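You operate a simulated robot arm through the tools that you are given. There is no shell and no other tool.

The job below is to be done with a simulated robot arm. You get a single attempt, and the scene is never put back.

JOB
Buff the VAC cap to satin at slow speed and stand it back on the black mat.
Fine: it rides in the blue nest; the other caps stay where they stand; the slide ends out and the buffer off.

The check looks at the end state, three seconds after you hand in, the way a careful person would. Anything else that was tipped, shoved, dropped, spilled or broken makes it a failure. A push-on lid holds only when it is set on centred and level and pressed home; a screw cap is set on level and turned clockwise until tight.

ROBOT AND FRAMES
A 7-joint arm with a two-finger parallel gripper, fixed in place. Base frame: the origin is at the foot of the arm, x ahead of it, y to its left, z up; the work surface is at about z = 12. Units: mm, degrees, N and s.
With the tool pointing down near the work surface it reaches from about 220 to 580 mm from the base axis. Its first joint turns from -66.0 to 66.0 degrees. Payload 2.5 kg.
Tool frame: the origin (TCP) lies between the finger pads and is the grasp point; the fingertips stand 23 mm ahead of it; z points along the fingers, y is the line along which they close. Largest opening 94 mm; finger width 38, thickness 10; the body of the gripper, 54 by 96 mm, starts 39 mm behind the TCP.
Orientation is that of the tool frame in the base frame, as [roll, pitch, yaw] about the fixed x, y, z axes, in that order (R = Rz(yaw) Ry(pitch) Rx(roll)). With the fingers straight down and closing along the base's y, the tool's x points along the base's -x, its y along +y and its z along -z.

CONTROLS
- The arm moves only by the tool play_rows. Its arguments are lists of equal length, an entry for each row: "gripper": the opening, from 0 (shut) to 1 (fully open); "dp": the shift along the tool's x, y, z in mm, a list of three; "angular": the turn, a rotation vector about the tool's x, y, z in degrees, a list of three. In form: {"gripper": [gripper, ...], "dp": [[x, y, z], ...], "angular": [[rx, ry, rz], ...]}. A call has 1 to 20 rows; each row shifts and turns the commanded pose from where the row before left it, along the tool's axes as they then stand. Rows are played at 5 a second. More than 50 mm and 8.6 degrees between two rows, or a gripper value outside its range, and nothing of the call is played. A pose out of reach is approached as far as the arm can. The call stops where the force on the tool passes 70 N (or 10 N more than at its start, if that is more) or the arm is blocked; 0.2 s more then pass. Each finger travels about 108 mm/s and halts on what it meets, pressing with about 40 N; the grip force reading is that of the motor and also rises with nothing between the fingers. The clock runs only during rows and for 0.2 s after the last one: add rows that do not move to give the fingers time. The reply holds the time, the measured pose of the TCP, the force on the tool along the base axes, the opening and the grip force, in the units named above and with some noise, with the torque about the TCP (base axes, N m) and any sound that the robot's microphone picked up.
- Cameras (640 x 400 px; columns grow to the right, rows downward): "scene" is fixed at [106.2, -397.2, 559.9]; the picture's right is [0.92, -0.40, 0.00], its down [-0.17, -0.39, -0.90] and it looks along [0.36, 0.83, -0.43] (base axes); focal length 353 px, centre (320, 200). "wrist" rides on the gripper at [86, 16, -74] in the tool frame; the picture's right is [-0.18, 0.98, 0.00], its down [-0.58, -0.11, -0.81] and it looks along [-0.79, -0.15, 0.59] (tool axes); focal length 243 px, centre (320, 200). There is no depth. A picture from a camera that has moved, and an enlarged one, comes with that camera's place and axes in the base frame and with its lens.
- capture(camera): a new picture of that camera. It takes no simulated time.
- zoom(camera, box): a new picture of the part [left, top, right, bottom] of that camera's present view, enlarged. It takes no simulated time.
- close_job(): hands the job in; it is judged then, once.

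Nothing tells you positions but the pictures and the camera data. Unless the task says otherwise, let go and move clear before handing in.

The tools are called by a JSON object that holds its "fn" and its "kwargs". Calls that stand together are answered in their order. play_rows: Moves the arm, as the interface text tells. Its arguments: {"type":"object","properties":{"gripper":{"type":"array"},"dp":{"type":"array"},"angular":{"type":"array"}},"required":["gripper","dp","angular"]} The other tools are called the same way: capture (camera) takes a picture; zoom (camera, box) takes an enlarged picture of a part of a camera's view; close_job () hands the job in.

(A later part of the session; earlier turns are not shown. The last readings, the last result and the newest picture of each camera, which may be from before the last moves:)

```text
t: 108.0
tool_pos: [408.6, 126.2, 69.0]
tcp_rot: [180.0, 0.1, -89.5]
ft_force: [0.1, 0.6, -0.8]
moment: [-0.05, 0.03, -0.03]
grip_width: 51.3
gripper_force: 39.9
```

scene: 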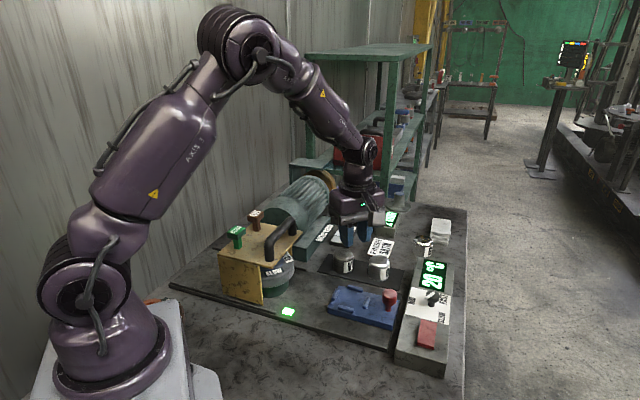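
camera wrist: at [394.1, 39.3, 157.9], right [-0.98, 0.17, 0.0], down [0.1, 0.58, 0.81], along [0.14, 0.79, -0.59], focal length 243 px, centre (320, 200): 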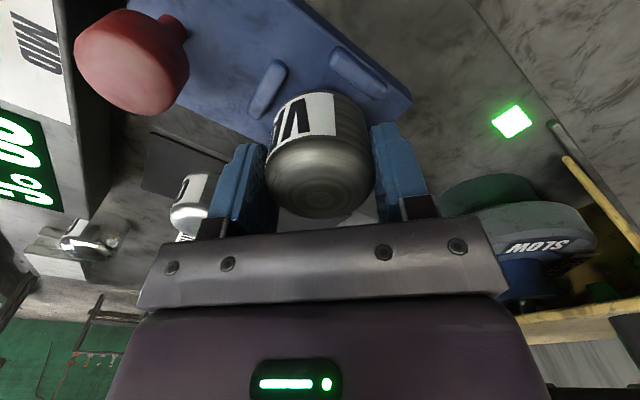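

{"fn": "play_rows", "kwargs": {"gripper": [0, 0, 0], "dp": [[0, 0, 1], [0, 0, 1], [0, 0, 0]], "angular": [[0, 0, 0], [0, 0, 0], [0, 0, 0]]}}

{"fn": "play_rows", "kwargs": {"gripper": [0, 0, 0], "dp": [[0, 0, 1], [0, 0, 1], [0, 0, 0]], "angular": [[0, 0, 0], [0, 0, 0], [0, 0, 0]]}}

{"fn": "zoom", "kwargs": {"camera": "scene", "box": [310, 255, 406, 315]}}

```text
t: 108.8
tool_pos: [408.6, 128.0, 66.7]
tcp_rot: [-179.9, 0.0, -89.5]
ft_force: [-2.3, -3.6, 17.8]
moment: [-0.58, 0.18, -0.02]
grip_width: 51.2
gripper_force: 39.9
```

```text
t: 109.6
tool_pos: [408.2, 126.0, 65.7]
tcp_rot: [-179.9, 0.0, -89.5]
ft_force: [-3.8, -3.5, 23.1]
moment: [-0.2, 0.41, -0.02]
grip_width: 50.9
gripper_force: 39.9
```

```text
6.67 times, centred on (358, 285) of scene
camera zoom: at [106.1, -397.2, 559.9], right [0.92, -0.4, 0.0], down [-0.17, -0.39, -0.9], along [0.36, 0.83, -0.43], focal length 2356 px, centre (67, -367)
```

zoom: 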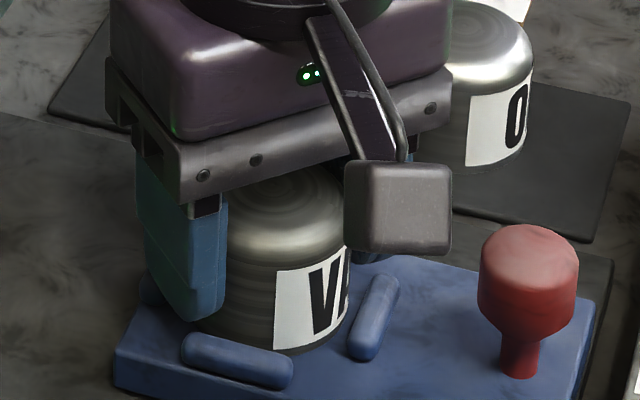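

The cap is on the nest floor, with contact force about 20 N. I'll ease the pressure, open, rise clear and check how it sits.

{"fn": "play_rows", "kwargs": {"gripper": [0.0, 0.6, 0.7, 0.75, 0.75, 0.75, 0.75, 0.75, 0.75, 0.75, 0.75], "dp": [[0, 0, -1.5], [0, 0, 0], [0, 0, 0], [0, 0, 0], [0, 0, 0], [0, 0, -5], [0, 0, -10], [0, 0, -14], [0, 0, -14], [0, 0, -14], [0, 0, -14]], "angular": [[0, 0, 0], [0, 0, 0], [0, 0, 0], [0, 0, 0], [0, 0, 0], [0, 0, 0], [0, 0, 0], [0, 0, 0], [0, 0, 0], [0, 0, 0], [0, 0, 0]]}}

{"fn": "zoom", "kwargs": {"camera": "scene", "box": [310, 255, 406, 315]}}

{"fn": "zoom", "kwargs": {"camera": "wrist", "box": [200, 0, 440, 150]}}

{"fn": "capture", "kwargs": {"camera": "wrist"}}

```text
t: 112.0
tool_pos: [408.7, 127.0, 137.7]
tcp_rot: [-180.0, 0.0, -89.5]
ft_force: [-0.1, -0.7, -0.5]
moment: [0.02, 0.03, 0.01]
grip_width: 70.7
gripper_force: 0.1
```

```text
6.67 times, centred on (358, 285) of scene
camera zoom: at [106.2, -397.2, 559.9], right [0.92, -0.4, 0.0], down [-0.17, -0.39, -0.9], along [0.36, 0.83, -0.43], focal length 2356 px, centre (67, -367)
```

zoom: 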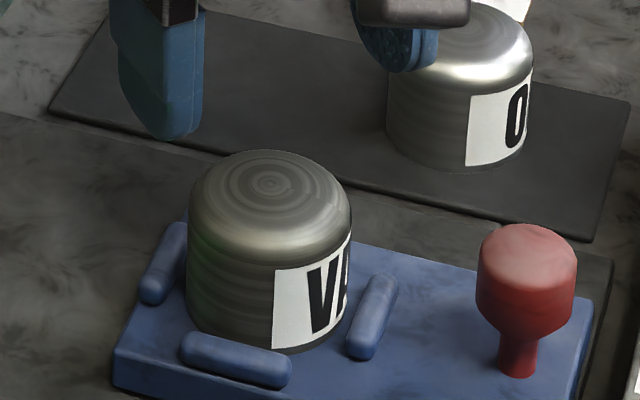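

```text
2.67 times, centred on (320, 75) of wrist
camera zoom: at [394.0, 40.5, 212.4], right [-0.98, 0.18, 0.0], down [0.1, 0.58, 0.81], along [0.14, 0.79, -0.59], focal length 647 px, centre (320, 533)
```

zoom: 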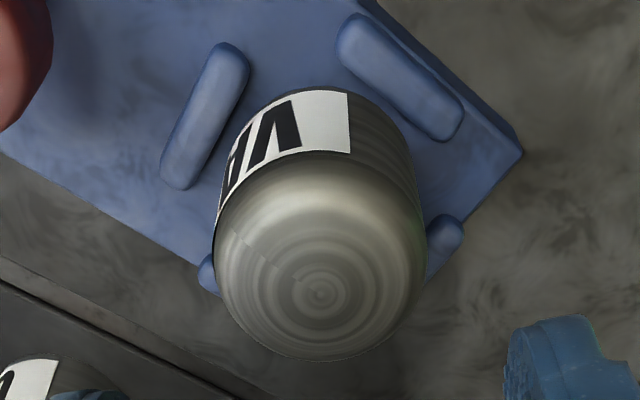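

```text
taken
camera wrist: at [394.0, 40.5, 212.4], right [-0.98, 0.18, 0.0], down [0.1, 0.58, 0.81], along [0.14, 0.79, -0.59], focal length 243 px, centre (320, 200)
```

wrist: 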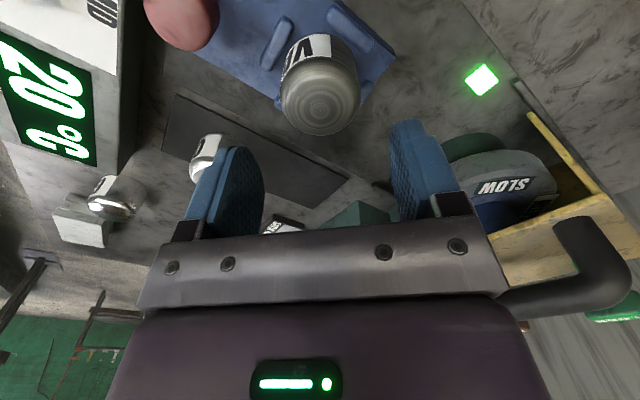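

The cap stands upright within the four pads of the blue nest. Next I'll turn to yaw -135, close the fingers and go press the rocker on.

{"fn": "play_rows", "kwargs": {"gripper": [0.5, 0.3, 0.1, 0, 0, 0, 0, 0, 0, 0, 0, 0, 0, 0], "dp": [[0, 0, 0], [0, 0, 0], [0, 0, 0], [0, 0, 0], [0, 0, 0], [0, 0, 0], [5.3, -20.8, 0], [5.3, -20.8, 0], [5.3, -20.8, 0], [5.3, -20.8, 0], [5.3, -20.8, 0], [5.3, -20.8, 0], [5.3, -20.8, 0], [5.3, -20.7, 0]], "angular": [[0, 0, 7.6], [0, 0, 7.6], [0, 0, 7.6], [0, 0, 7.6], [0, 0, 7.6], [0, 0, 7.5], [0, 0, 0], [0, 0, 0], [0, 0, 0], [0, 0, 0], [0, 0, 0], [0, 0, 0], [0, 0, 0], [0, 0, 0]]}}

{"fn": "capture", "kwargs": {"camera": "wrist"}}

{"fn": "zoom", "kwargs": {"camera": "wrist", "box": [224, 30, 416, 150]}}

```text
t: 115.0
tool_pos: [495.5, -21.1, 138.1]
tcp_rot: [-180.0, 0.0, -135.0]
ft_force: [-0.3, -0.7, 0.5]
moment: [-0.01, 0.02, 0.03]
grip_width: 0.0
gripper_force: 39.6
```

```text
taken
camera wrist: at [423.8, -70.5, 212.2], right [-0.57, 0.82, 0.0], down [0.49, 0.33, 0.81], along [0.67, 0.46, -0.59], focal length 243 px, centre (320, 200)
```

wrist: 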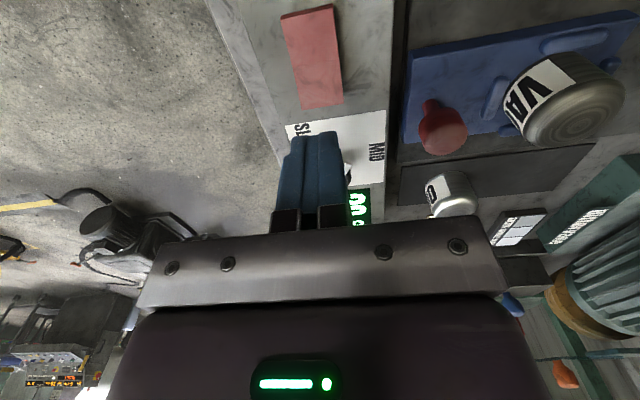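

```text
3.33 times, centred on (320, 90) of wrist
camera zoom: at [423.8, -70.5, 212.2], right [-0.57, 0.82, 0.0], down [0.49, 0.33, 0.81], along [0.67, 0.46, -0.59], focal length 809 px, centre (320, 567)
```

zoom: 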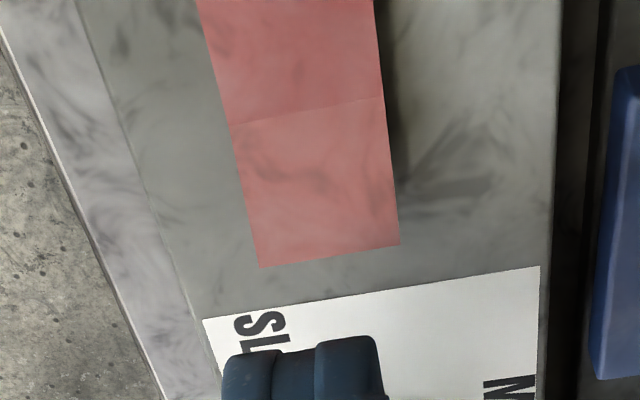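

The press point lies on the raised half of the rocker. I'll lower and press it on.

{"fn": "play_rows", "kwargs": {"gripper": [0, 0, 0, 0, 0, 0, 0, 0, 0, 0], "dp": [[0, 0, 14], [0, 0, 14], [0, 0, 14], [0, 0, 12], [0, 0, 3], [0, 0, 3], [0, 0, 2], [0, 0, 0], [0, 0, 0], [0, 0, 0]], "angular": [[0, 0, 0], [0, 0, 0], [0, 0, 0], [0, 0, 0], [0, 0, 0], [0, 0, 0], [0, 0, 0], [0, 0, 0], [0, 0, 0], [0, 0, 0]]}}

{"fn": "zoom", "kwargs": {"camera": "scene", "box": [380, 295, 460, 345]}}

```text
t: 117.2
tool_pos: [496.9, -18.1, 78.3]
tcp_rot: [-179.7, 0.4, -134.9]
ft_force: [-5.8, 7.7, 42.1]
moment: [-0.34, 0.67, -0.27]
grip_width: 0.0
gripper_force: 40.1
```

```text
8.00 times, centred on (420, 320) of scene
camera zoom: at [106.0, -397.1, 560.0], right [0.92, -0.4, 0.0], down [-0.17, -0.39, -0.9], along [0.36, 0.83, -0.43], focal length 2827 px, centre (-480, -760)
```

zoom: 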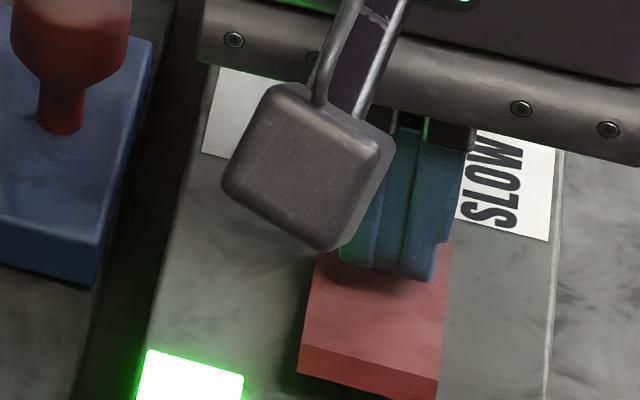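

The lamp is lit, so the buffer is running again with the knob at SLOW. I'll rise and move above the red slide knob.

{"fn": "play_rows", "kwargs": {"gripper": [0, 0, 0, 0, 0.2, 0.4, 0.55, 0.55, 0.55, 0.55, 0.55], "dp": [[0, 0, -10], [0, 0, -18], [0, 0, -18], [0, 0, -16], [-8.2, 17.3, 0], [-8.2, 17.3, 0], [-8.2, 17.3, 0], [-8.2, 17.3, 0], [-8.1, 17.4, 0], [0, 0, 0], [0, 0, 0]], "angular": [[0, 0, 0], [0, 0, 0], [0, 0, 0], [0, 0, 0], [0, 0, 0], [0, 0, 0], [0, 0, 0], [0, 0, 0], [0, 0, 0], [0, 0, 0], [0, 0, 0]]}}

{"fn": "capture", "kwargs": {"camera": "wrist"}}

{"fn": "zoom", "kwargs": {"camera": "wrist", "box": [224, 30, 416, 150]}}

{"fn": "zoom", "kwargs": {"camera": "scene", "box": [320, 240, 448, 320]}}

```text
t: 119.6
tool_pos: [465.3, 71.1, 137.2]
tcp_rot: [-179.9, 0.0, -135.0]
ft_force: [0.5, -0.2, -0.1]
moment: [0.02, -0.04, 0.01]
grip_width: 51.5
gripper_force: 0.0
```

```text
taken
camera wrist: at [392.6, 20.6, 212.2], right [-0.57, 0.82, 0.0], down [0.49, 0.33, 0.81], along [0.67, 0.46, -0.59], focal length 243 px, centre (320, 200)
```

wrist: 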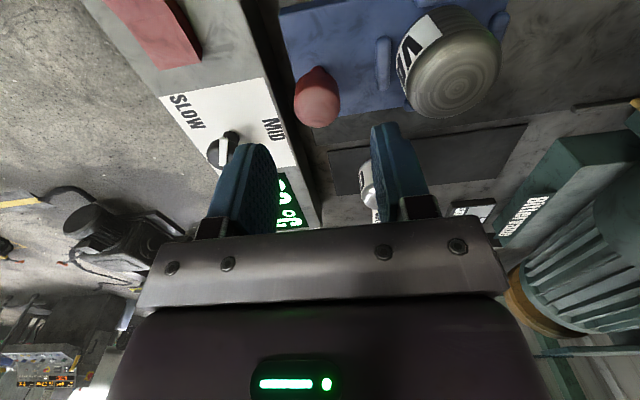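

```text
3.33 times, centred on (320, 90) of wrist
camera zoom: at [392.6, 20.6, 212.2], right [-0.57, 0.82, 0.0], down [0.49, 0.33, 0.81], along [0.67, 0.46, -0.59], focal length 809 px, centre (320, 567)
```

zoom: 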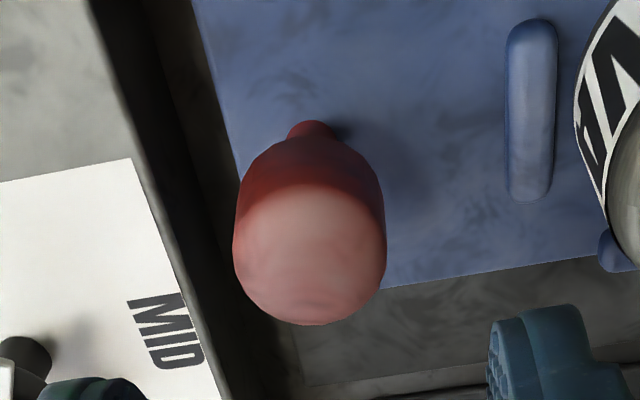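

```text
5.00 times, centred on (384, 280) of scene
camera zoom: at [106.2, -397.2, 559.9], right [0.92, -0.4, 0.0], down [-0.17, -0.39, -0.9], along [0.36, 0.83, -0.43], focal length 1767 px, centre (0, -200)
```

zoom: 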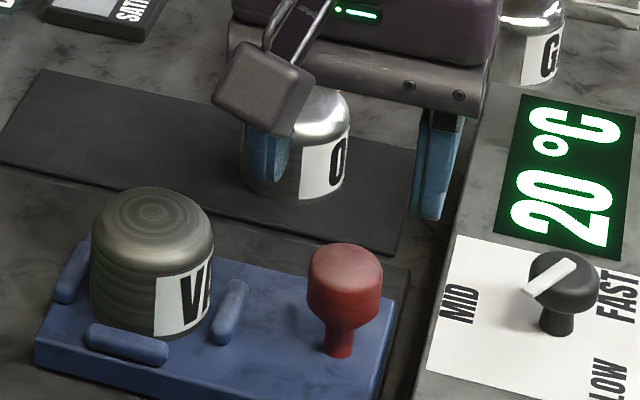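

The red knob is almost under the tool: I need about (+1.4, -1.9) in tool axes. I'll lower over its head and grip it fore and aft along the slide direction.

{"fn": "play_rows", "kwargs": {"gripper": [0.48, 0.48, 0.48, 0.48, 0.48, 0.48], "dp": [[1.4, -1.9, 0], [0, 0, 12], [0, 0, 12], [0, 0, 12], [0, 0, 6], [0, 0, 0]], "angular": [[0, 0, 0], [0, 0, 0], [0, 0, 0], [0, 0, 0], [0, 0, 0], [0, 0, 0]]}}

{"fn": "zoom", "kwargs": {"camera": "wrist", "box": [224, 80, 416, 200]}}

{"fn": "zoom", "kwargs": {"camera": "scene", "box": [340, 250, 436, 310]}}

```text
t: 121.0
tool_pos: [463.3, 67.8, 94.5]
tcp_rot: [-180.0, 0.0, -135.0]
ft_force: [-0.2, 0.2, -0.2]
moment: [-0.03, 0.01, 0.01]
grip_width: 45.1
gripper_force: 0.1
```

```text
3.33 times, centred on (320, 140) of wrist
camera zoom: at [391.7, 17.9, 168.7], right [-0.57, 0.82, 0.0], down [0.49, 0.33, 0.81], along [0.67, 0.46, -0.59], focal length 809 px, centre (320, 400)
```

zoom: 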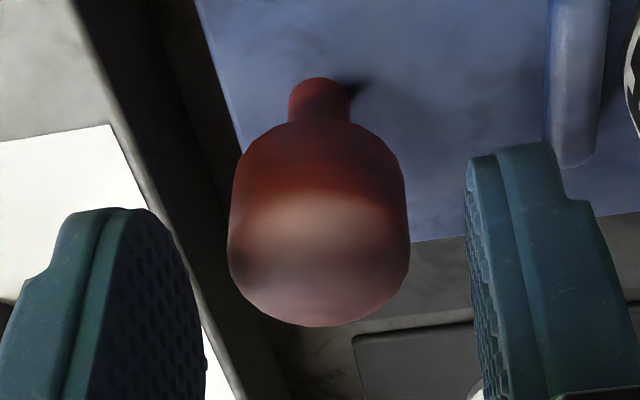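

```text
6.67 times, centred on (388, 280) of scene
camera zoom: at [106.2, -397.2, 559.9], right [0.92, -0.4, 0.0], down [-0.17, -0.39, -0.9], along [0.36, 0.83, -0.43], focal length 2356 px, centre (-133, -333)
```

zoom: 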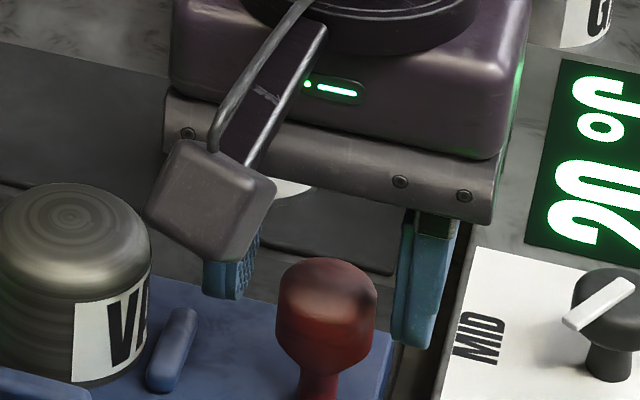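

Aligned. I'll lower 20 mm and close on the knob.

{"fn": "play_rows", "kwargs": {"gripper": [0.48, 0.48, 0.0, 0.0, 0.0, 0.0], "dp": [[0, 0, 10], [0, 0, 10], [0, 0, 0], [0, 0, 0], [0, 0, 0], [0, 0, 0]], "angular": [[0, 0, 0], [0, 0, 0], [0, 0, 0], [0, 0, 0], [0, 0, 0], [0, 0, 0]]}}

{"fn": "capture", "kwargs": {"camera": "scene"}}

{"fn": "zoom", "kwargs": {"camera": "scene", "box": [230, 220, 390, 320]}}

```text
t: 122.4
tool_pos: [464.0, 67.9, 75.3]
tcp_rot: [179.9, 0.1, -135.0]
ft_force: [0.0, 0.1, 2.3]
moment: [-0.2, 0.15, -0.02]
grip_width: 29.1
gripper_force: 45.2
```

```text
taken
```

scene: 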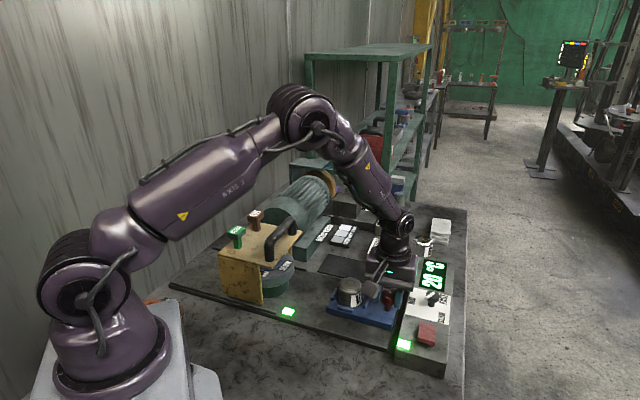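

```text
4.00 times, centred on (310, 270) of scene
camera zoom: at [106.2, -397.2, 559.9], right [0.92, -0.4, 0.0], down [-0.17, -0.39, -0.9], along [0.36, 0.83, -0.43], focal length 1414 px, centre (360, -80)
```

zoom: 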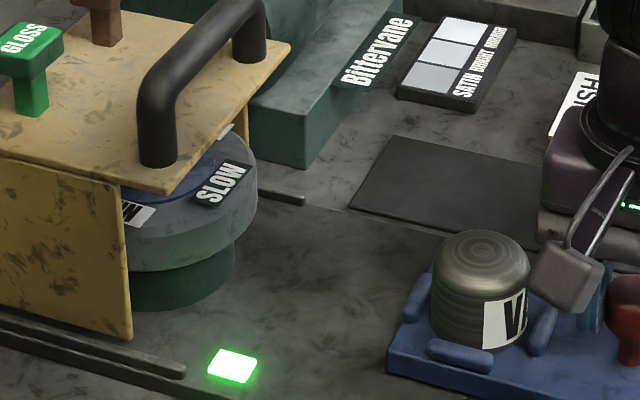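

The knob is gripped and the wheel is turning. I'll push the slide in (tool +y) most of the way, stopping short of the wheel to look.

{"fn": "play_rows", "kwargs": {"gripper": [0, 0, 0, 0, 0, 0, 0, 0, 0, 0, 0], "dp": [[0, 4, 0], [0, 8, 0], [0, 8, 0], [0, 8, 0], [0, 8, 0], [0, 8, 0], [0, 8, 0], [0, 8, 0], [0, 8, 0], [0, 4, 0], [0, 0, 0]], "angular": [[0, 0, 0], [0, 0, 0], [0, 0, 0], [0, 0, 0], [0, 0, 0], [0, 0, 0], [0, 0, 0], [0, 0, 0], [0, 0, 0], [0, 0, 0], [0, 0, 0]]}}

{"fn": "zoom", "kwargs": {"camera": "scene", "box": [230, 220, 390, 320]}}

{"fn": "capture", "kwargs": {"camera": "wrist"}}

{"fn": "zoom", "kwargs": {"camera": "scene", "box": [395, 255, 475, 305]}}

```text
t: 124.8
tool_pos: [412.3, 119.1, 75.8]
tcp_rot: [180.0, 0.1, -134.9]
ft_force: [7.3, 6.8, -10.2]
moment: [-0.03, -0.07, -0.1]
grip_width: 29.4
gripper_force: 44.9
```

```text
4.00 times, centred on (310, 270) of scene
camera zoom: at [106.3, -397.1, 559.9], right [0.92, -0.4, 0.0], down [-0.17, -0.39, -0.9], along [0.36, 0.83, -0.43], focal length 1414 px, centre (360, -80)
```

zoom: 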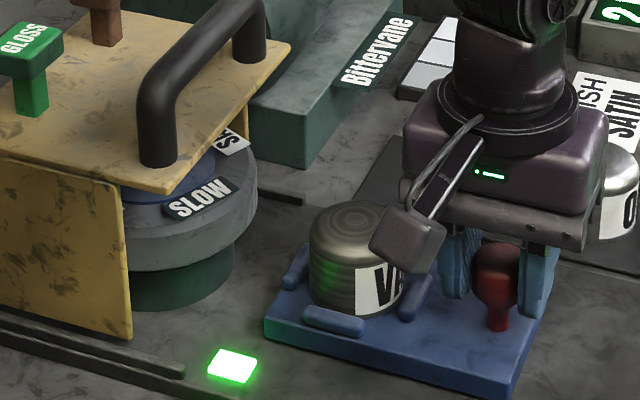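

```text
taken
camera wrist: at [341.8, 68.6, 149.0], right [-0.57, 0.82, 0.0], down [0.49, 0.33, 0.81], along [0.67, 0.46, -0.59], focal length 243 px, centre (320, 200)
```

wrist: 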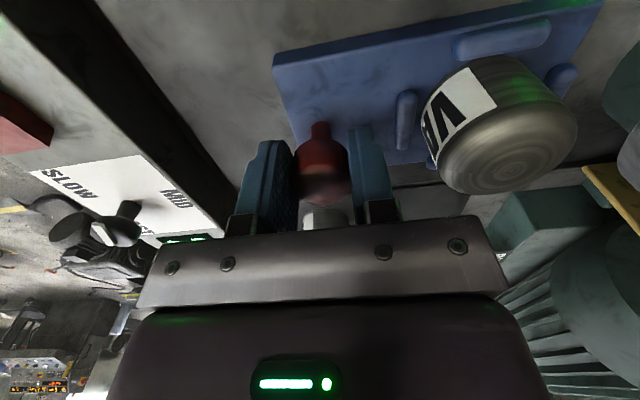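

```text
8.00 times, centred on (435, 280) of scene
camera zoom: at [106.3, -397.1, 559.9], right [0.92, -0.4, 0.0], down [-0.17, -0.39, -0.9], along [0.36, 0.83, -0.43], focal length 2827 px, centre (-600, -440)
```

zoom: 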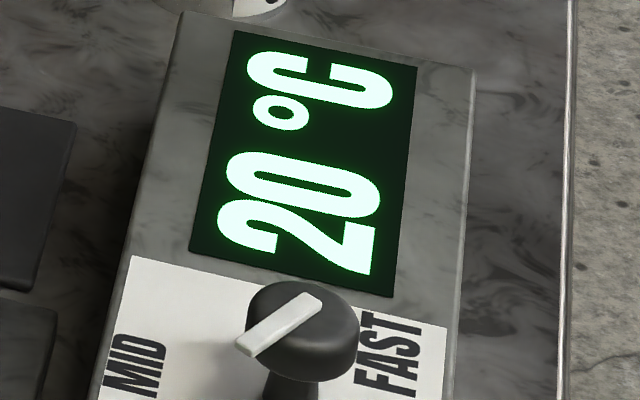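

About 30 mm remains before the cap meets the wheel, and the display reads 20 °C. I'll ease the side load, go 22 mm further and take a baseline picture of the cap's finish.

{"fn": "play_rows", "kwargs": {"gripper": [0, 0, 0, 0, 0, 0], "dp": [[-1.2, 3, 1], [0, 5, 0], [0, 5, 0], [0, 5, 0], [0, 4, 0], [0, 0, 0]], "angular": [[0, 0, 0], [0, 0, 0], [0, 0, 0], [0, 0, 0], [0, 0, 0], [0, 0, 0]]}}

{"fn": "zoom", "kwargs": {"camera": "scene", "box": [250, 240, 378, 320]}}

{"fn": "zoom", "kwargs": {"camera": "scene", "box": [280, 250, 344, 290]}}

{"fn": "zoom", "kwargs": {"camera": "scene", "box": [325, 210, 373, 240]}}

```text
t: 126.2
tool_pos: [399.0, 134.4, 74.5]
tcp_rot: [180.0, 0.0, -135.0]
ft_force: [-12.2, -14.1, 26.5]
moment: [-0.13, 0.14, -0.01]
grip_width: 29.3
gripper_force: 44.8
```

```text
5.00 times, centred on (314, 280) of scene
camera zoom: at [106.1, -397.2, 559.9], right [0.92, -0.4, 0.0], down [-0.17, -0.39, -0.9], along [0.36, 0.83, -0.43], focal length 1767 px, centre (350, -200)
```

zoom: 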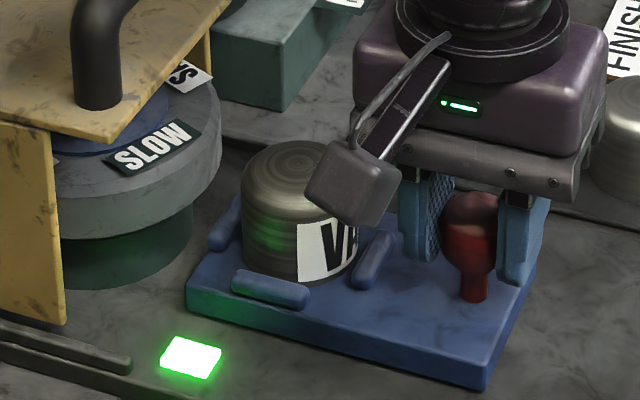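

```text
10.00 times, centred on (312, 270) of scene
camera zoom: at [106.1, -397.2, 559.9], right [0.92, -0.4, 0.0], down [-0.17, -0.39, -0.9], along [0.36, 0.83, -0.43], focal length 3534 px, centre (400, -500)
```

zoom: 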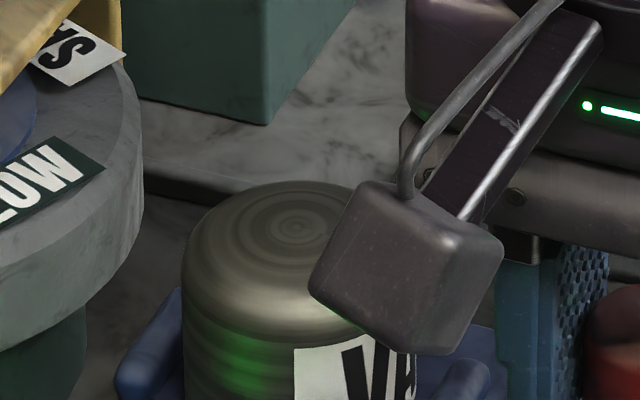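

```text
13.33 times, centred on (349, 225) of scene
camera zoom: at [106.1, -397.2, 559.9], right [0.92, -0.4, 0.0], down [-0.17, -0.39, -0.9], along [0.36, 0.83, -0.43], focal length 4712 px, centre (-67, -133)
```

zoom: 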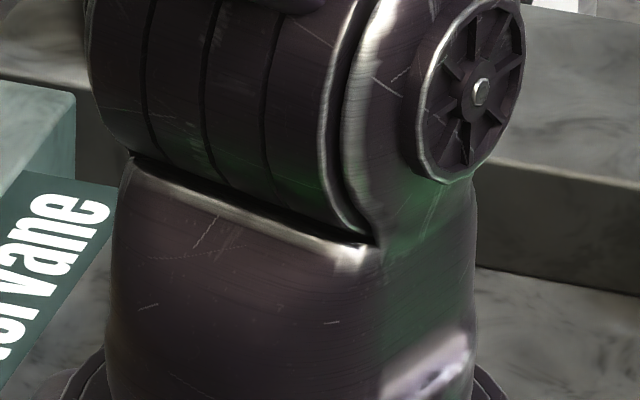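

The gap is now about 9 mm. I'll relieve the side load and creep in.

{"fn": "play_rows", "kwargs": {"gripper": [0, 0, 0], "dp": [[0.7, 2, -0.7], [0, 2, 0], [0, 2, 0]], "angular": [[0, 0, 0], [0, 0, 0], [0, 0, 0]]}}

{"fn": "zoom", "kwargs": {"camera": "scene", "box": [270, 245, 350, 295]}}

{"fn": "zoom", "kwargs": {"camera": "scene", "box": [395, 255, 475, 305]}}

```text
t: 127.0
tool_pos: [393.5, 138.9, 74.0]
tcp_rot: [180.0, 0.0, -134.9]
ft_force: [-3.5, -4.9, -4.2]
moment: [-0.19, 0.28, 0.02]
grip_width: 29.1
gripper_force: 44.8
```

```text
8.00 times, centred on (310, 270) of scene
camera zoom: at [106.2, -397.1, 559.9], right [0.92, -0.4, 0.0], down [-0.17, -0.39, -0.9], along [0.36, 0.83, -0.43], focal length 2827 px, centre (400, -360)
```

zoom: 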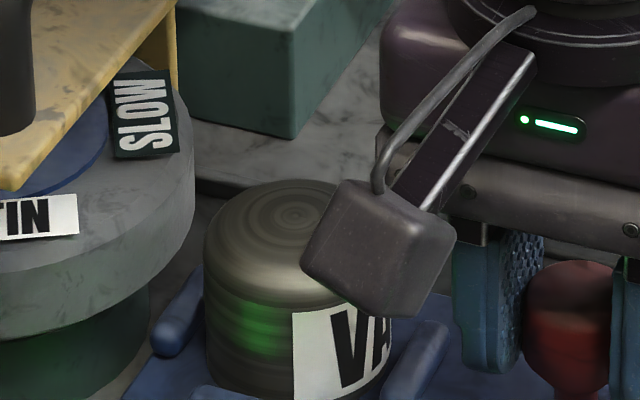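

```text
8.00 times, centred on (435, 280) of scene
camera zoom: at [106.2, -397.1, 559.9], right [0.92, -0.4, 0.0], down [-0.17, -0.39, -0.9], along [0.36, 0.83, -0.43], focal length 2827 px, centre (-600, -440)
```

zoom: 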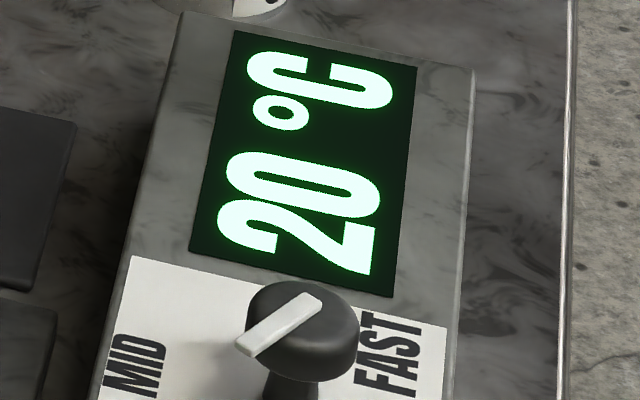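

{"fn": "play_rows", "kwargs": {"gripper": [0, 0], "dp": [[0, 2, 0], [0, 1, 0]], "angular": [[0, 0, 0], [0, 0, 0]]}}

{"fn": "play_rows", "kwargs": {"gripper": [0, 0], "dp": [[0, 2, 0], [0, 1, 0]], "angular": [[0, 0, 0], [0, 0, 0]]}}

{"fn": "zoom", "kwargs": {"camera": "scene", "box": [270, 245, 350, 295]}}

{"fn": "zoom", "kwargs": {"camera": "scene", "box": [395, 255, 475, 305]}}

```text
t: 127.6
tool_pos: [391.6, 141.2, 74.0]
tcp_rot: [180.0, -0.1, -135.1]
ft_force: [-0.5, -2.5, -25.6]
moment: [0.31, -0.44, 0.07]
grip_width: 29.2
gripper_force: 45.5
```

```text
t: 128.2
tool_pos: [388.8, 143.2, 75.0]
tcp_rot: [179.8, -0.1, -135.0]
ft_force: [3.8, 1.6, -29.9]
moment: [-0.23, 0.25, -0.08]
grip_width: 29.2
gripper_force: 44.8
```

```text
8.00 times, centred on (310, 270) of scene
camera zoom: at [106.3, -397.1, 559.9], right [0.92, -0.4, 0.0], down [-0.17, -0.39, -0.9], along [0.36, 0.83, -0.43], focal length 2827 px, centre (400, -360)
```

zoom: 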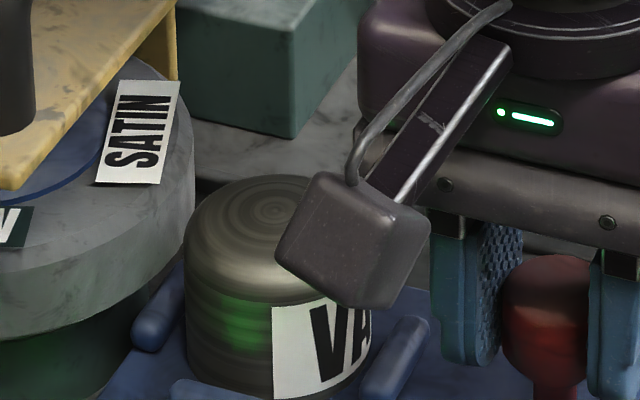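

```text
8.00 times, centred on (435, 280) of scene
camera zoom: at [106.3, -397.1, 559.9], right [0.92, -0.4, 0.0], down [-0.17, -0.39, -0.9], along [0.36, 0.83, -0.43], focal length 2827 px, centre (-600, -440)
```

zoom: 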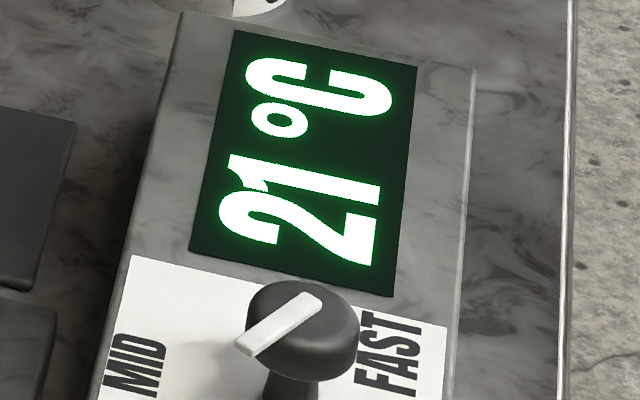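

The display has ticked to 21 °C, so the cap has just met the wheel. I'll ease the vertical pull, hold briefly, and watch the temperature and finish.

{"fn": "play_rows", "kwargs": {"gripper": [0, 0], "dp": [[0, 0, 0.8], [0, 0, 0]], "angular": [[0, 0, 0], [0, 0, 0]]}}

{"fn": "zoom", "kwargs": {"camera": "scene", "box": [270, 245, 350, 295]}}

{"fn": "zoom", "kwargs": {"camera": "scene", "box": [395, 255, 475, 305]}}

```text
t: 128.8
tool_pos: [390.1, 142.3, 74.1]
tcp_rot: [180.0, 0.0, -134.8]
ft_force: [1.8, 3.0, -13.0]
moment: [-0.63, 0.82, -0.04]
grip_width: 29.2
gripper_force: 45.2
```

```text
8.00 times, centred on (310, 270) of scene
camera zoom: at [106.3, -397.1, 559.9], right [0.92, -0.4, 0.0], down [-0.17, -0.39, -0.9], along [0.36, 0.83, -0.43], focal length 2827 px, centre (400, -360)
```

zoom: 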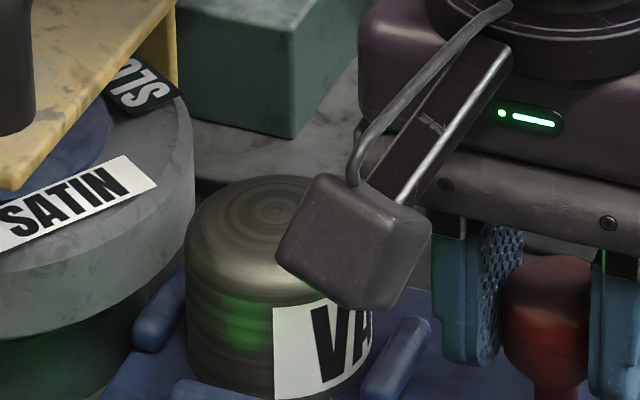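

```text
8.00 times, centred on (435, 280) of scene
camera zoom: at [106.3, -397.1, 559.9], right [0.92, -0.4, 0.0], down [-0.17, -0.39, -0.9], along [0.36, 0.83, -0.43], focal length 2827 px, centre (-600, -440)
```

zoom: 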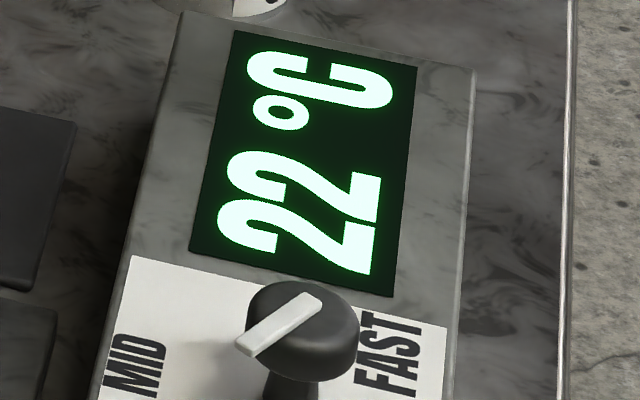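

22 °C and rising gently, which fits slow speed. I'll hold for short spells and compare the finish each time.

{"fn": "zoom", "kwargs": {"camera": "scene", "box": [288, 262, 328, 287]}}

{"fn": "play_rows", "kwargs": {"gripper": [0, 0, 0, 0], "dp": [[0, 0, 0.3], [0, 0, 0], [0, 0, 0], [0, 0, 0]], "angular": [[0, 0, 0], [0, 0, 0], [0, 0, 0], [0, 0, 0]]}}

{"fn": "zoom", "kwargs": {"camera": "scene", "box": [288, 262, 328, 287]}}

{"fn": "zoom", "kwargs": {"camera": "scene", "box": [395, 255, 475, 305]}}

{"fn": "capture", "kwargs": {"camera": "wrist"}}

```text
16.00 times, centred on (308, 274) of scene
camera zoom: at [106.3, -397.1, 559.9], right [0.92, -0.4, 0.0], down [-0.17, -0.39, -0.9], along [0.36, 0.83, -0.43], focal length 5655 px, centre (512, -992)
```

zoom: 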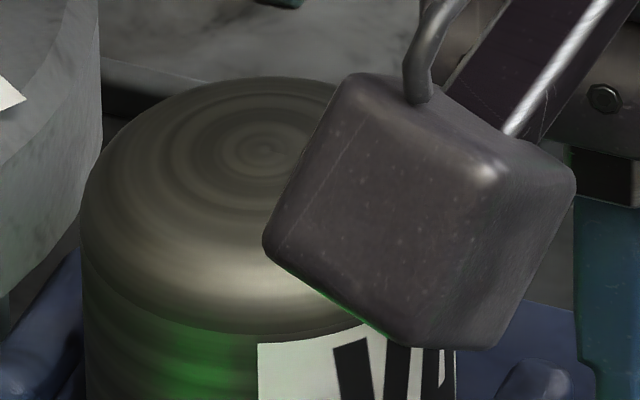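

```text
t: 129.8
tool_pos: [389.9, 143.0, 75.0]
tcp_rot: [-179.9, 0.1, -135.1]
ft_force: [-5.3, -5.2, 8.9]
moment: [-0.07, 0.13, 0.06]
grip_width: 29.4
gripper_force: 45.1
```

```text
16.00 times, centred on (308, 274) of scene
camera zoom: at [106.2, -397.2, 559.9], right [0.92, -0.4, 0.0], down [-0.17, -0.39, -0.9], along [0.36, 0.83, -0.43], focal length 5655 px, centre (512, -992)
```

zoom: 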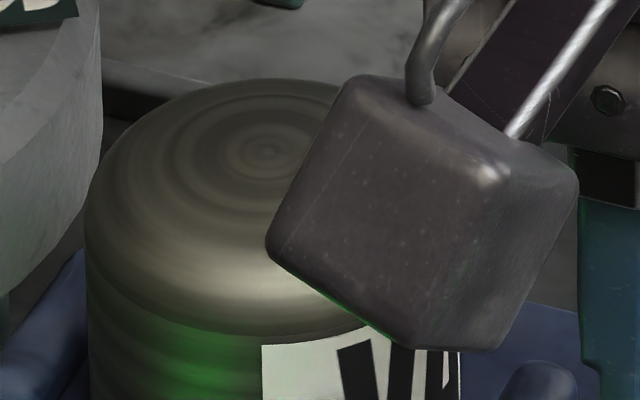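

```text
8.00 times, centred on (435, 280) of scene
camera zoom: at [106.2, -397.2, 559.9], right [0.92, -0.4, 0.0], down [-0.17, -0.39, -0.9], along [0.36, 0.83, -0.43], focal length 2827 px, centre (-600, -440)
```

zoom: 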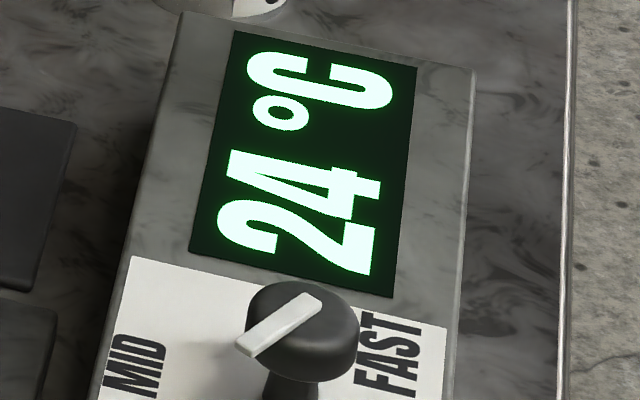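

```text
taken
camera wrist: at [318.1, 92.8, 148.9], right [-0.56, 0.83, 0.0], down [0.49, 0.33, 0.81], along [0.67, 0.46, -0.59], focal length 243 px, centre (320, 200)
```

wrist: 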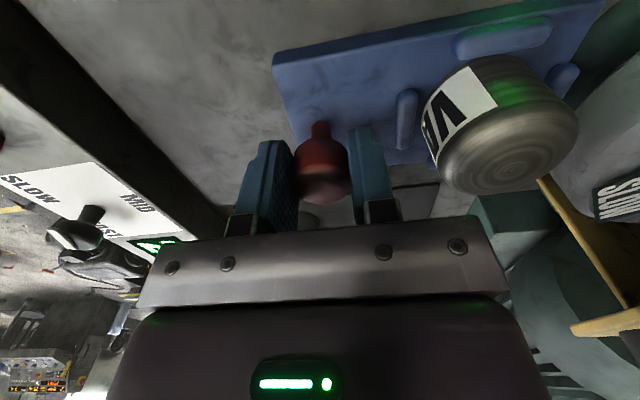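

{"fn": "zoom", "kwargs": {"camera": "wrist", "box": [408, 40, 600, 160]}}

{"fn": "play_rows", "kwargs": {"gripper": [0, 0, 0, 0, 0], "dp": [[0, 0, 0], [0, 0, 0], [0, 0, 0], [0, 0, 0], [0, 0, 0]], "angular": [[0, 0, 0], [0, 0, 0], [0, 0, 0], [0, 0, 0], [0, 0, 0]]}}

{"fn": "zoom", "kwargs": {"camera": "wrist", "box": [408, 40, 600, 160]}}

{"fn": "zoom", "kwargs": {"camera": "scene", "box": [288, 262, 328, 287]}}

{"fn": "zoom", "kwargs": {"camera": "scene", "box": [395, 255, 475, 305]}}

```text
3.33 times, centred on (504, 100) of wrist
camera zoom: at [318.1, 92.8, 148.9], right [-0.56, 0.83, 0.0], down [0.49, 0.33, 0.81], along [0.67, 0.46, -0.59], focal length 809 px, centre (-293, 533)
```

zoom: 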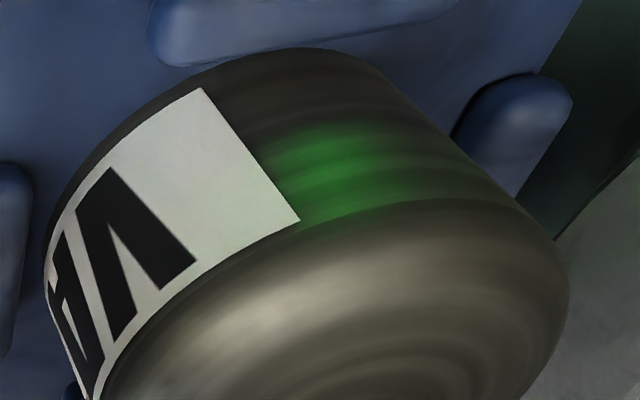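

```text
t: 131.0
tool_pos: [390.7, 142.7, 75.0]
tcp_rot: [-179.9, 0.0, -135.0]
ft_force: [-6.7, -8.5, 24.0]
moment: [-0.16, 0.05, -0.07]
grip_width: 29.3
gripper_force: 45.2
```

```text
3.33 times, centred on (504, 100) of wrist
camera zoom: at [318.0, 92.9, 148.9], right [-0.57, 0.82, 0.0], down [0.49, 0.33, 0.81], along [0.67, 0.46, -0.59], focal length 809 px, centre (-293, 533)
```

zoom: 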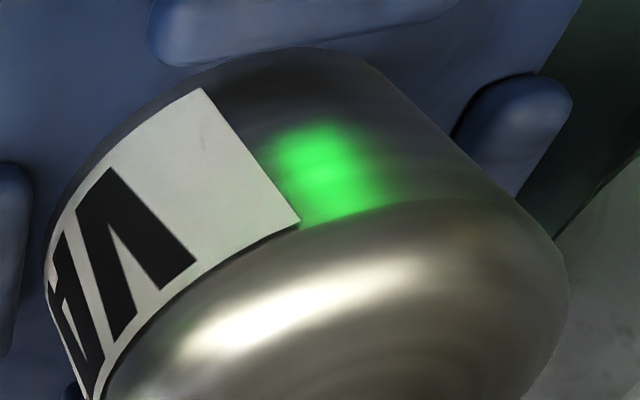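

```text
16.00 times, centred on (308, 274) of scene
camera zoom: at [106.1, -397.2, 559.9], right [0.92, -0.4, 0.0], down [-0.17, -0.39, -0.9], along [0.36, 0.83, -0.43], focal length 5655 px, centre (512, -992)
```

zoom: 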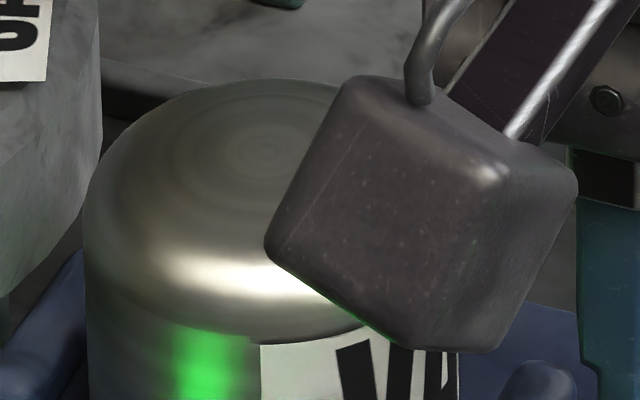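

```text
8.00 times, centred on (435, 280) of scene
camera zoom: at [106.1, -397.2, 559.9], right [0.92, -0.4, 0.0], down [-0.17, -0.39, -0.9], along [0.36, 0.83, -0.43], focal length 2827 px, centre (-600, -440)
```

zoom: 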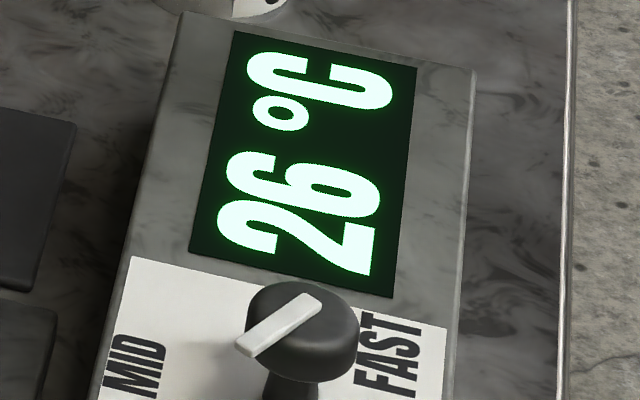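

The finish has clearly changed to an even satin sheen. I'll pull the slide back off the wheel right away and inspect it.

{"fn": "play_rows", "kwargs": {"gripper": [0, 0, 0], "dp": [[0, -10, -0.4], [0, -8, 0], [0, -4, 0]], "angular": [[0, 0, 0], [0, 0, 0], [0, 0, 0]]}}

{"fn": "zoom", "kwargs": {"camera": "scene", "box": [290, 250, 354, 290]}}

{"fn": "zoom", "kwargs": {"camera": "wrist", "box": [408, 40, 600, 160]}}

{"fn": "zoom", "kwargs": {"camera": "wrist", "box": [420, 110, 580, 210]}}

{"fn": "zoom", "kwargs": {"camera": "scene", "box": [395, 255, 475, 305]}}

{"fn": "capture", "kwargs": {"camera": "scene"}}

```text
t: 131.8
tool_pos: [404.9, 127.0, 74.1]
tcp_rot: [180.0, 0.0, -134.9]
ft_force: [-8.3, -7.6, 17.9]
moment: [0.44, -0.51, 0.04]
grip_width: 29.3
gripper_force: 45.1
```

```text
10.00 times, centred on (322, 270) of scene
camera zoom: at [106.1, -397.2, 559.9], right [0.92, -0.4, 0.0], down [-0.17, -0.39, -0.9], along [0.36, 0.83, -0.43], focal length 3534 px, centre (300, -500)
```

zoom: 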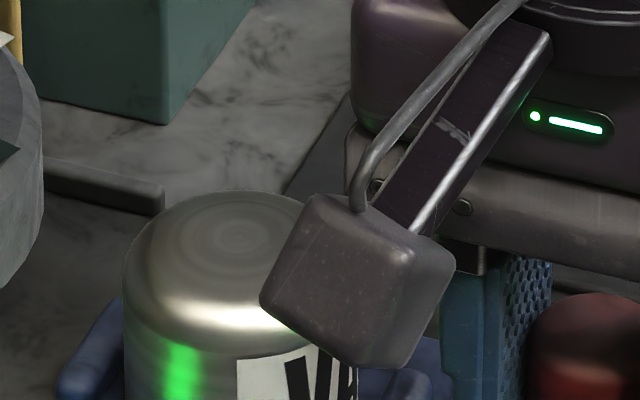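

```text
3.33 times, centred on (504, 100) of wrist
camera zoom: at [333.7, 77.3, 148.9], right [-0.57, 0.82, 0.0], down [0.49, 0.33, 0.81], along [0.67, 0.46, -0.59], focal length 809 px, centre (-293, 533)
```

zoom: 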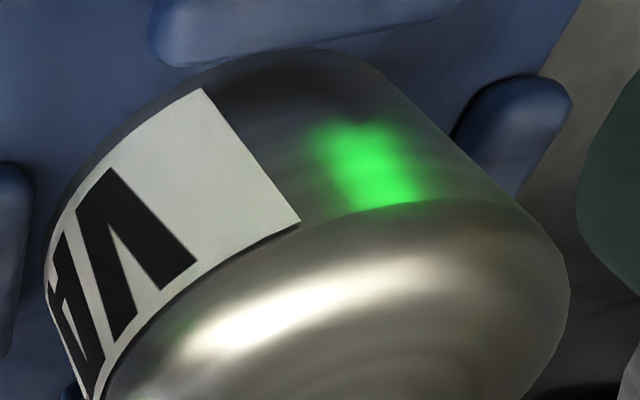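

```text
4.00 times, centred on (500, 160) of wrist
camera zoom: at [333.7, 77.3, 148.9], right [-0.57, 0.82, 0.0], down [0.49, 0.33, 0.81], along [0.67, 0.46, -0.59], focal length 970 px, centre (-400, 360)
```

zoom: 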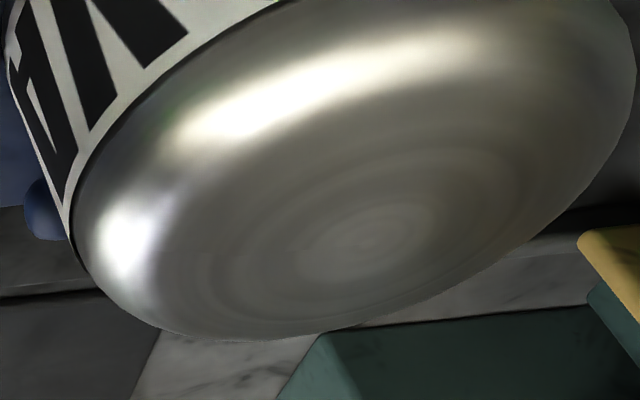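

```text
8.00 times, centred on (435, 280) of scene
camera zoom: at [106.1, -397.2, 559.9], right [0.92, -0.4, 0.0], down [-0.17, -0.39, -0.9], along [0.36, 0.83, -0.43], focal length 2827 px, centre (-600, -440)
```

zoom: 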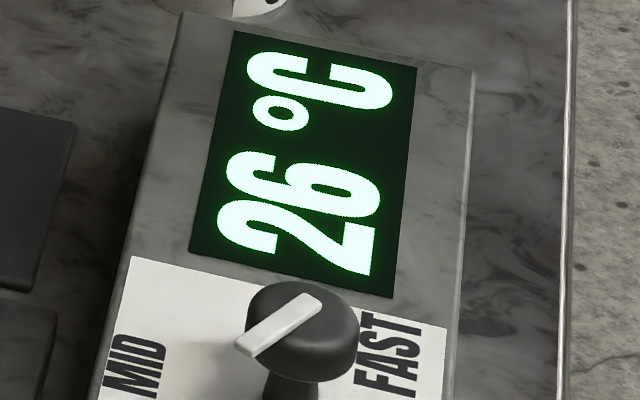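

```text
taken
```

scene: 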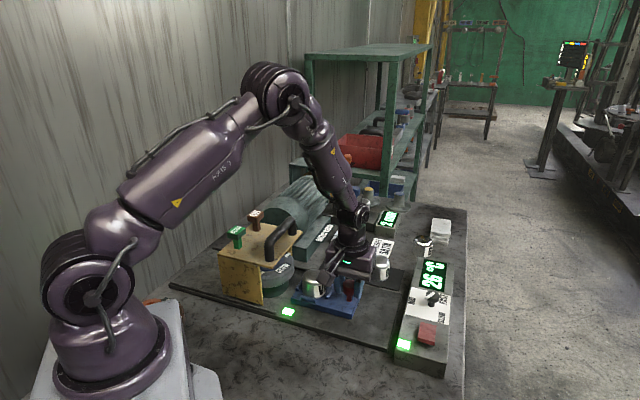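

The cap now has an even satin look, at 26 °C. I'll draw the slide fully back out along its path.

{"fn": "play_rows", "kwargs": {"gripper": [0, 0, 0, 0, 0, 0, 0, 0, 0, 0, 0, 0, 0], "dp": [[0.4, -4, -0.4], [0, -8, 0], [0, -8, 0], [0, -8, 0], [0, -8, 0], [0, -8, 0], [0, -8, 0], [0, -8, 0], [0, -8, 0], [0, -8, 0], [0, -5, 0], [0, -2, 0], [0, 0, 0]], "angular": [[0, 0, 0], [0, 0, 0], [0, 0, 0], [0, 0, 0], [0, 0, 0], [0, 0, 0], [0, 0, 0], [0, 0, 0], [0, 0, 0], [0, 0, 0], [0, 0, 0], [0, 0, 0], [0, 0, 0]]}}

{"fn": "zoom", "kwargs": {"camera": "scene", "box": [310, 235, 438, 315]}}

{"fn": "zoom", "kwargs": {"camera": "scene", "box": [318, 240, 398, 290]}}

```text
t: 134.6
tool_pos: [464.1, 68.6, 75.5]
tcp_rot: [-180.0, 0.1, -134.9]
ft_force: [9.1, 9.0, -11.7]
moment: [0.13, -0.07, 0.09]
grip_width: 29.1
gripper_force: 44.8
```

```text
5.00 times, centred on (374, 275) of scene
camera zoom: at [106.3, -397.2, 559.9], right [0.92, -0.4, 0.0], down [-0.17, -0.39, -0.9], along [0.36, 0.83, -0.43], focal length 1767 px, centre (50, -175)
```

zoom: 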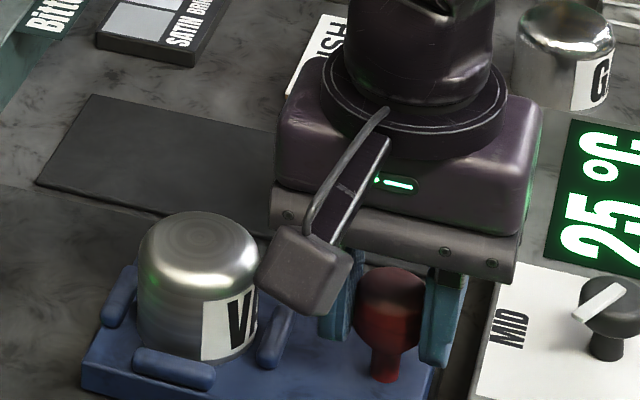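

```text
8.00 times, centred on (358, 265) of scene
camera zoom: at [106.3, -397.2, 559.9], right [0.92, -0.4, 0.0], down [-0.17, -0.39, -0.9], along [0.36, 0.83, -0.43], focal length 2827 px, centre (16, -320)
```

zoom: 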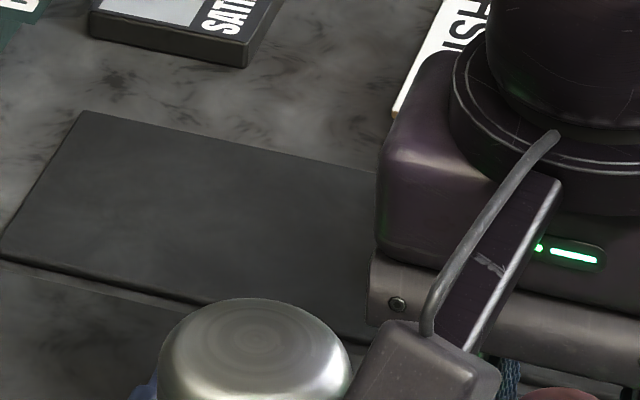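

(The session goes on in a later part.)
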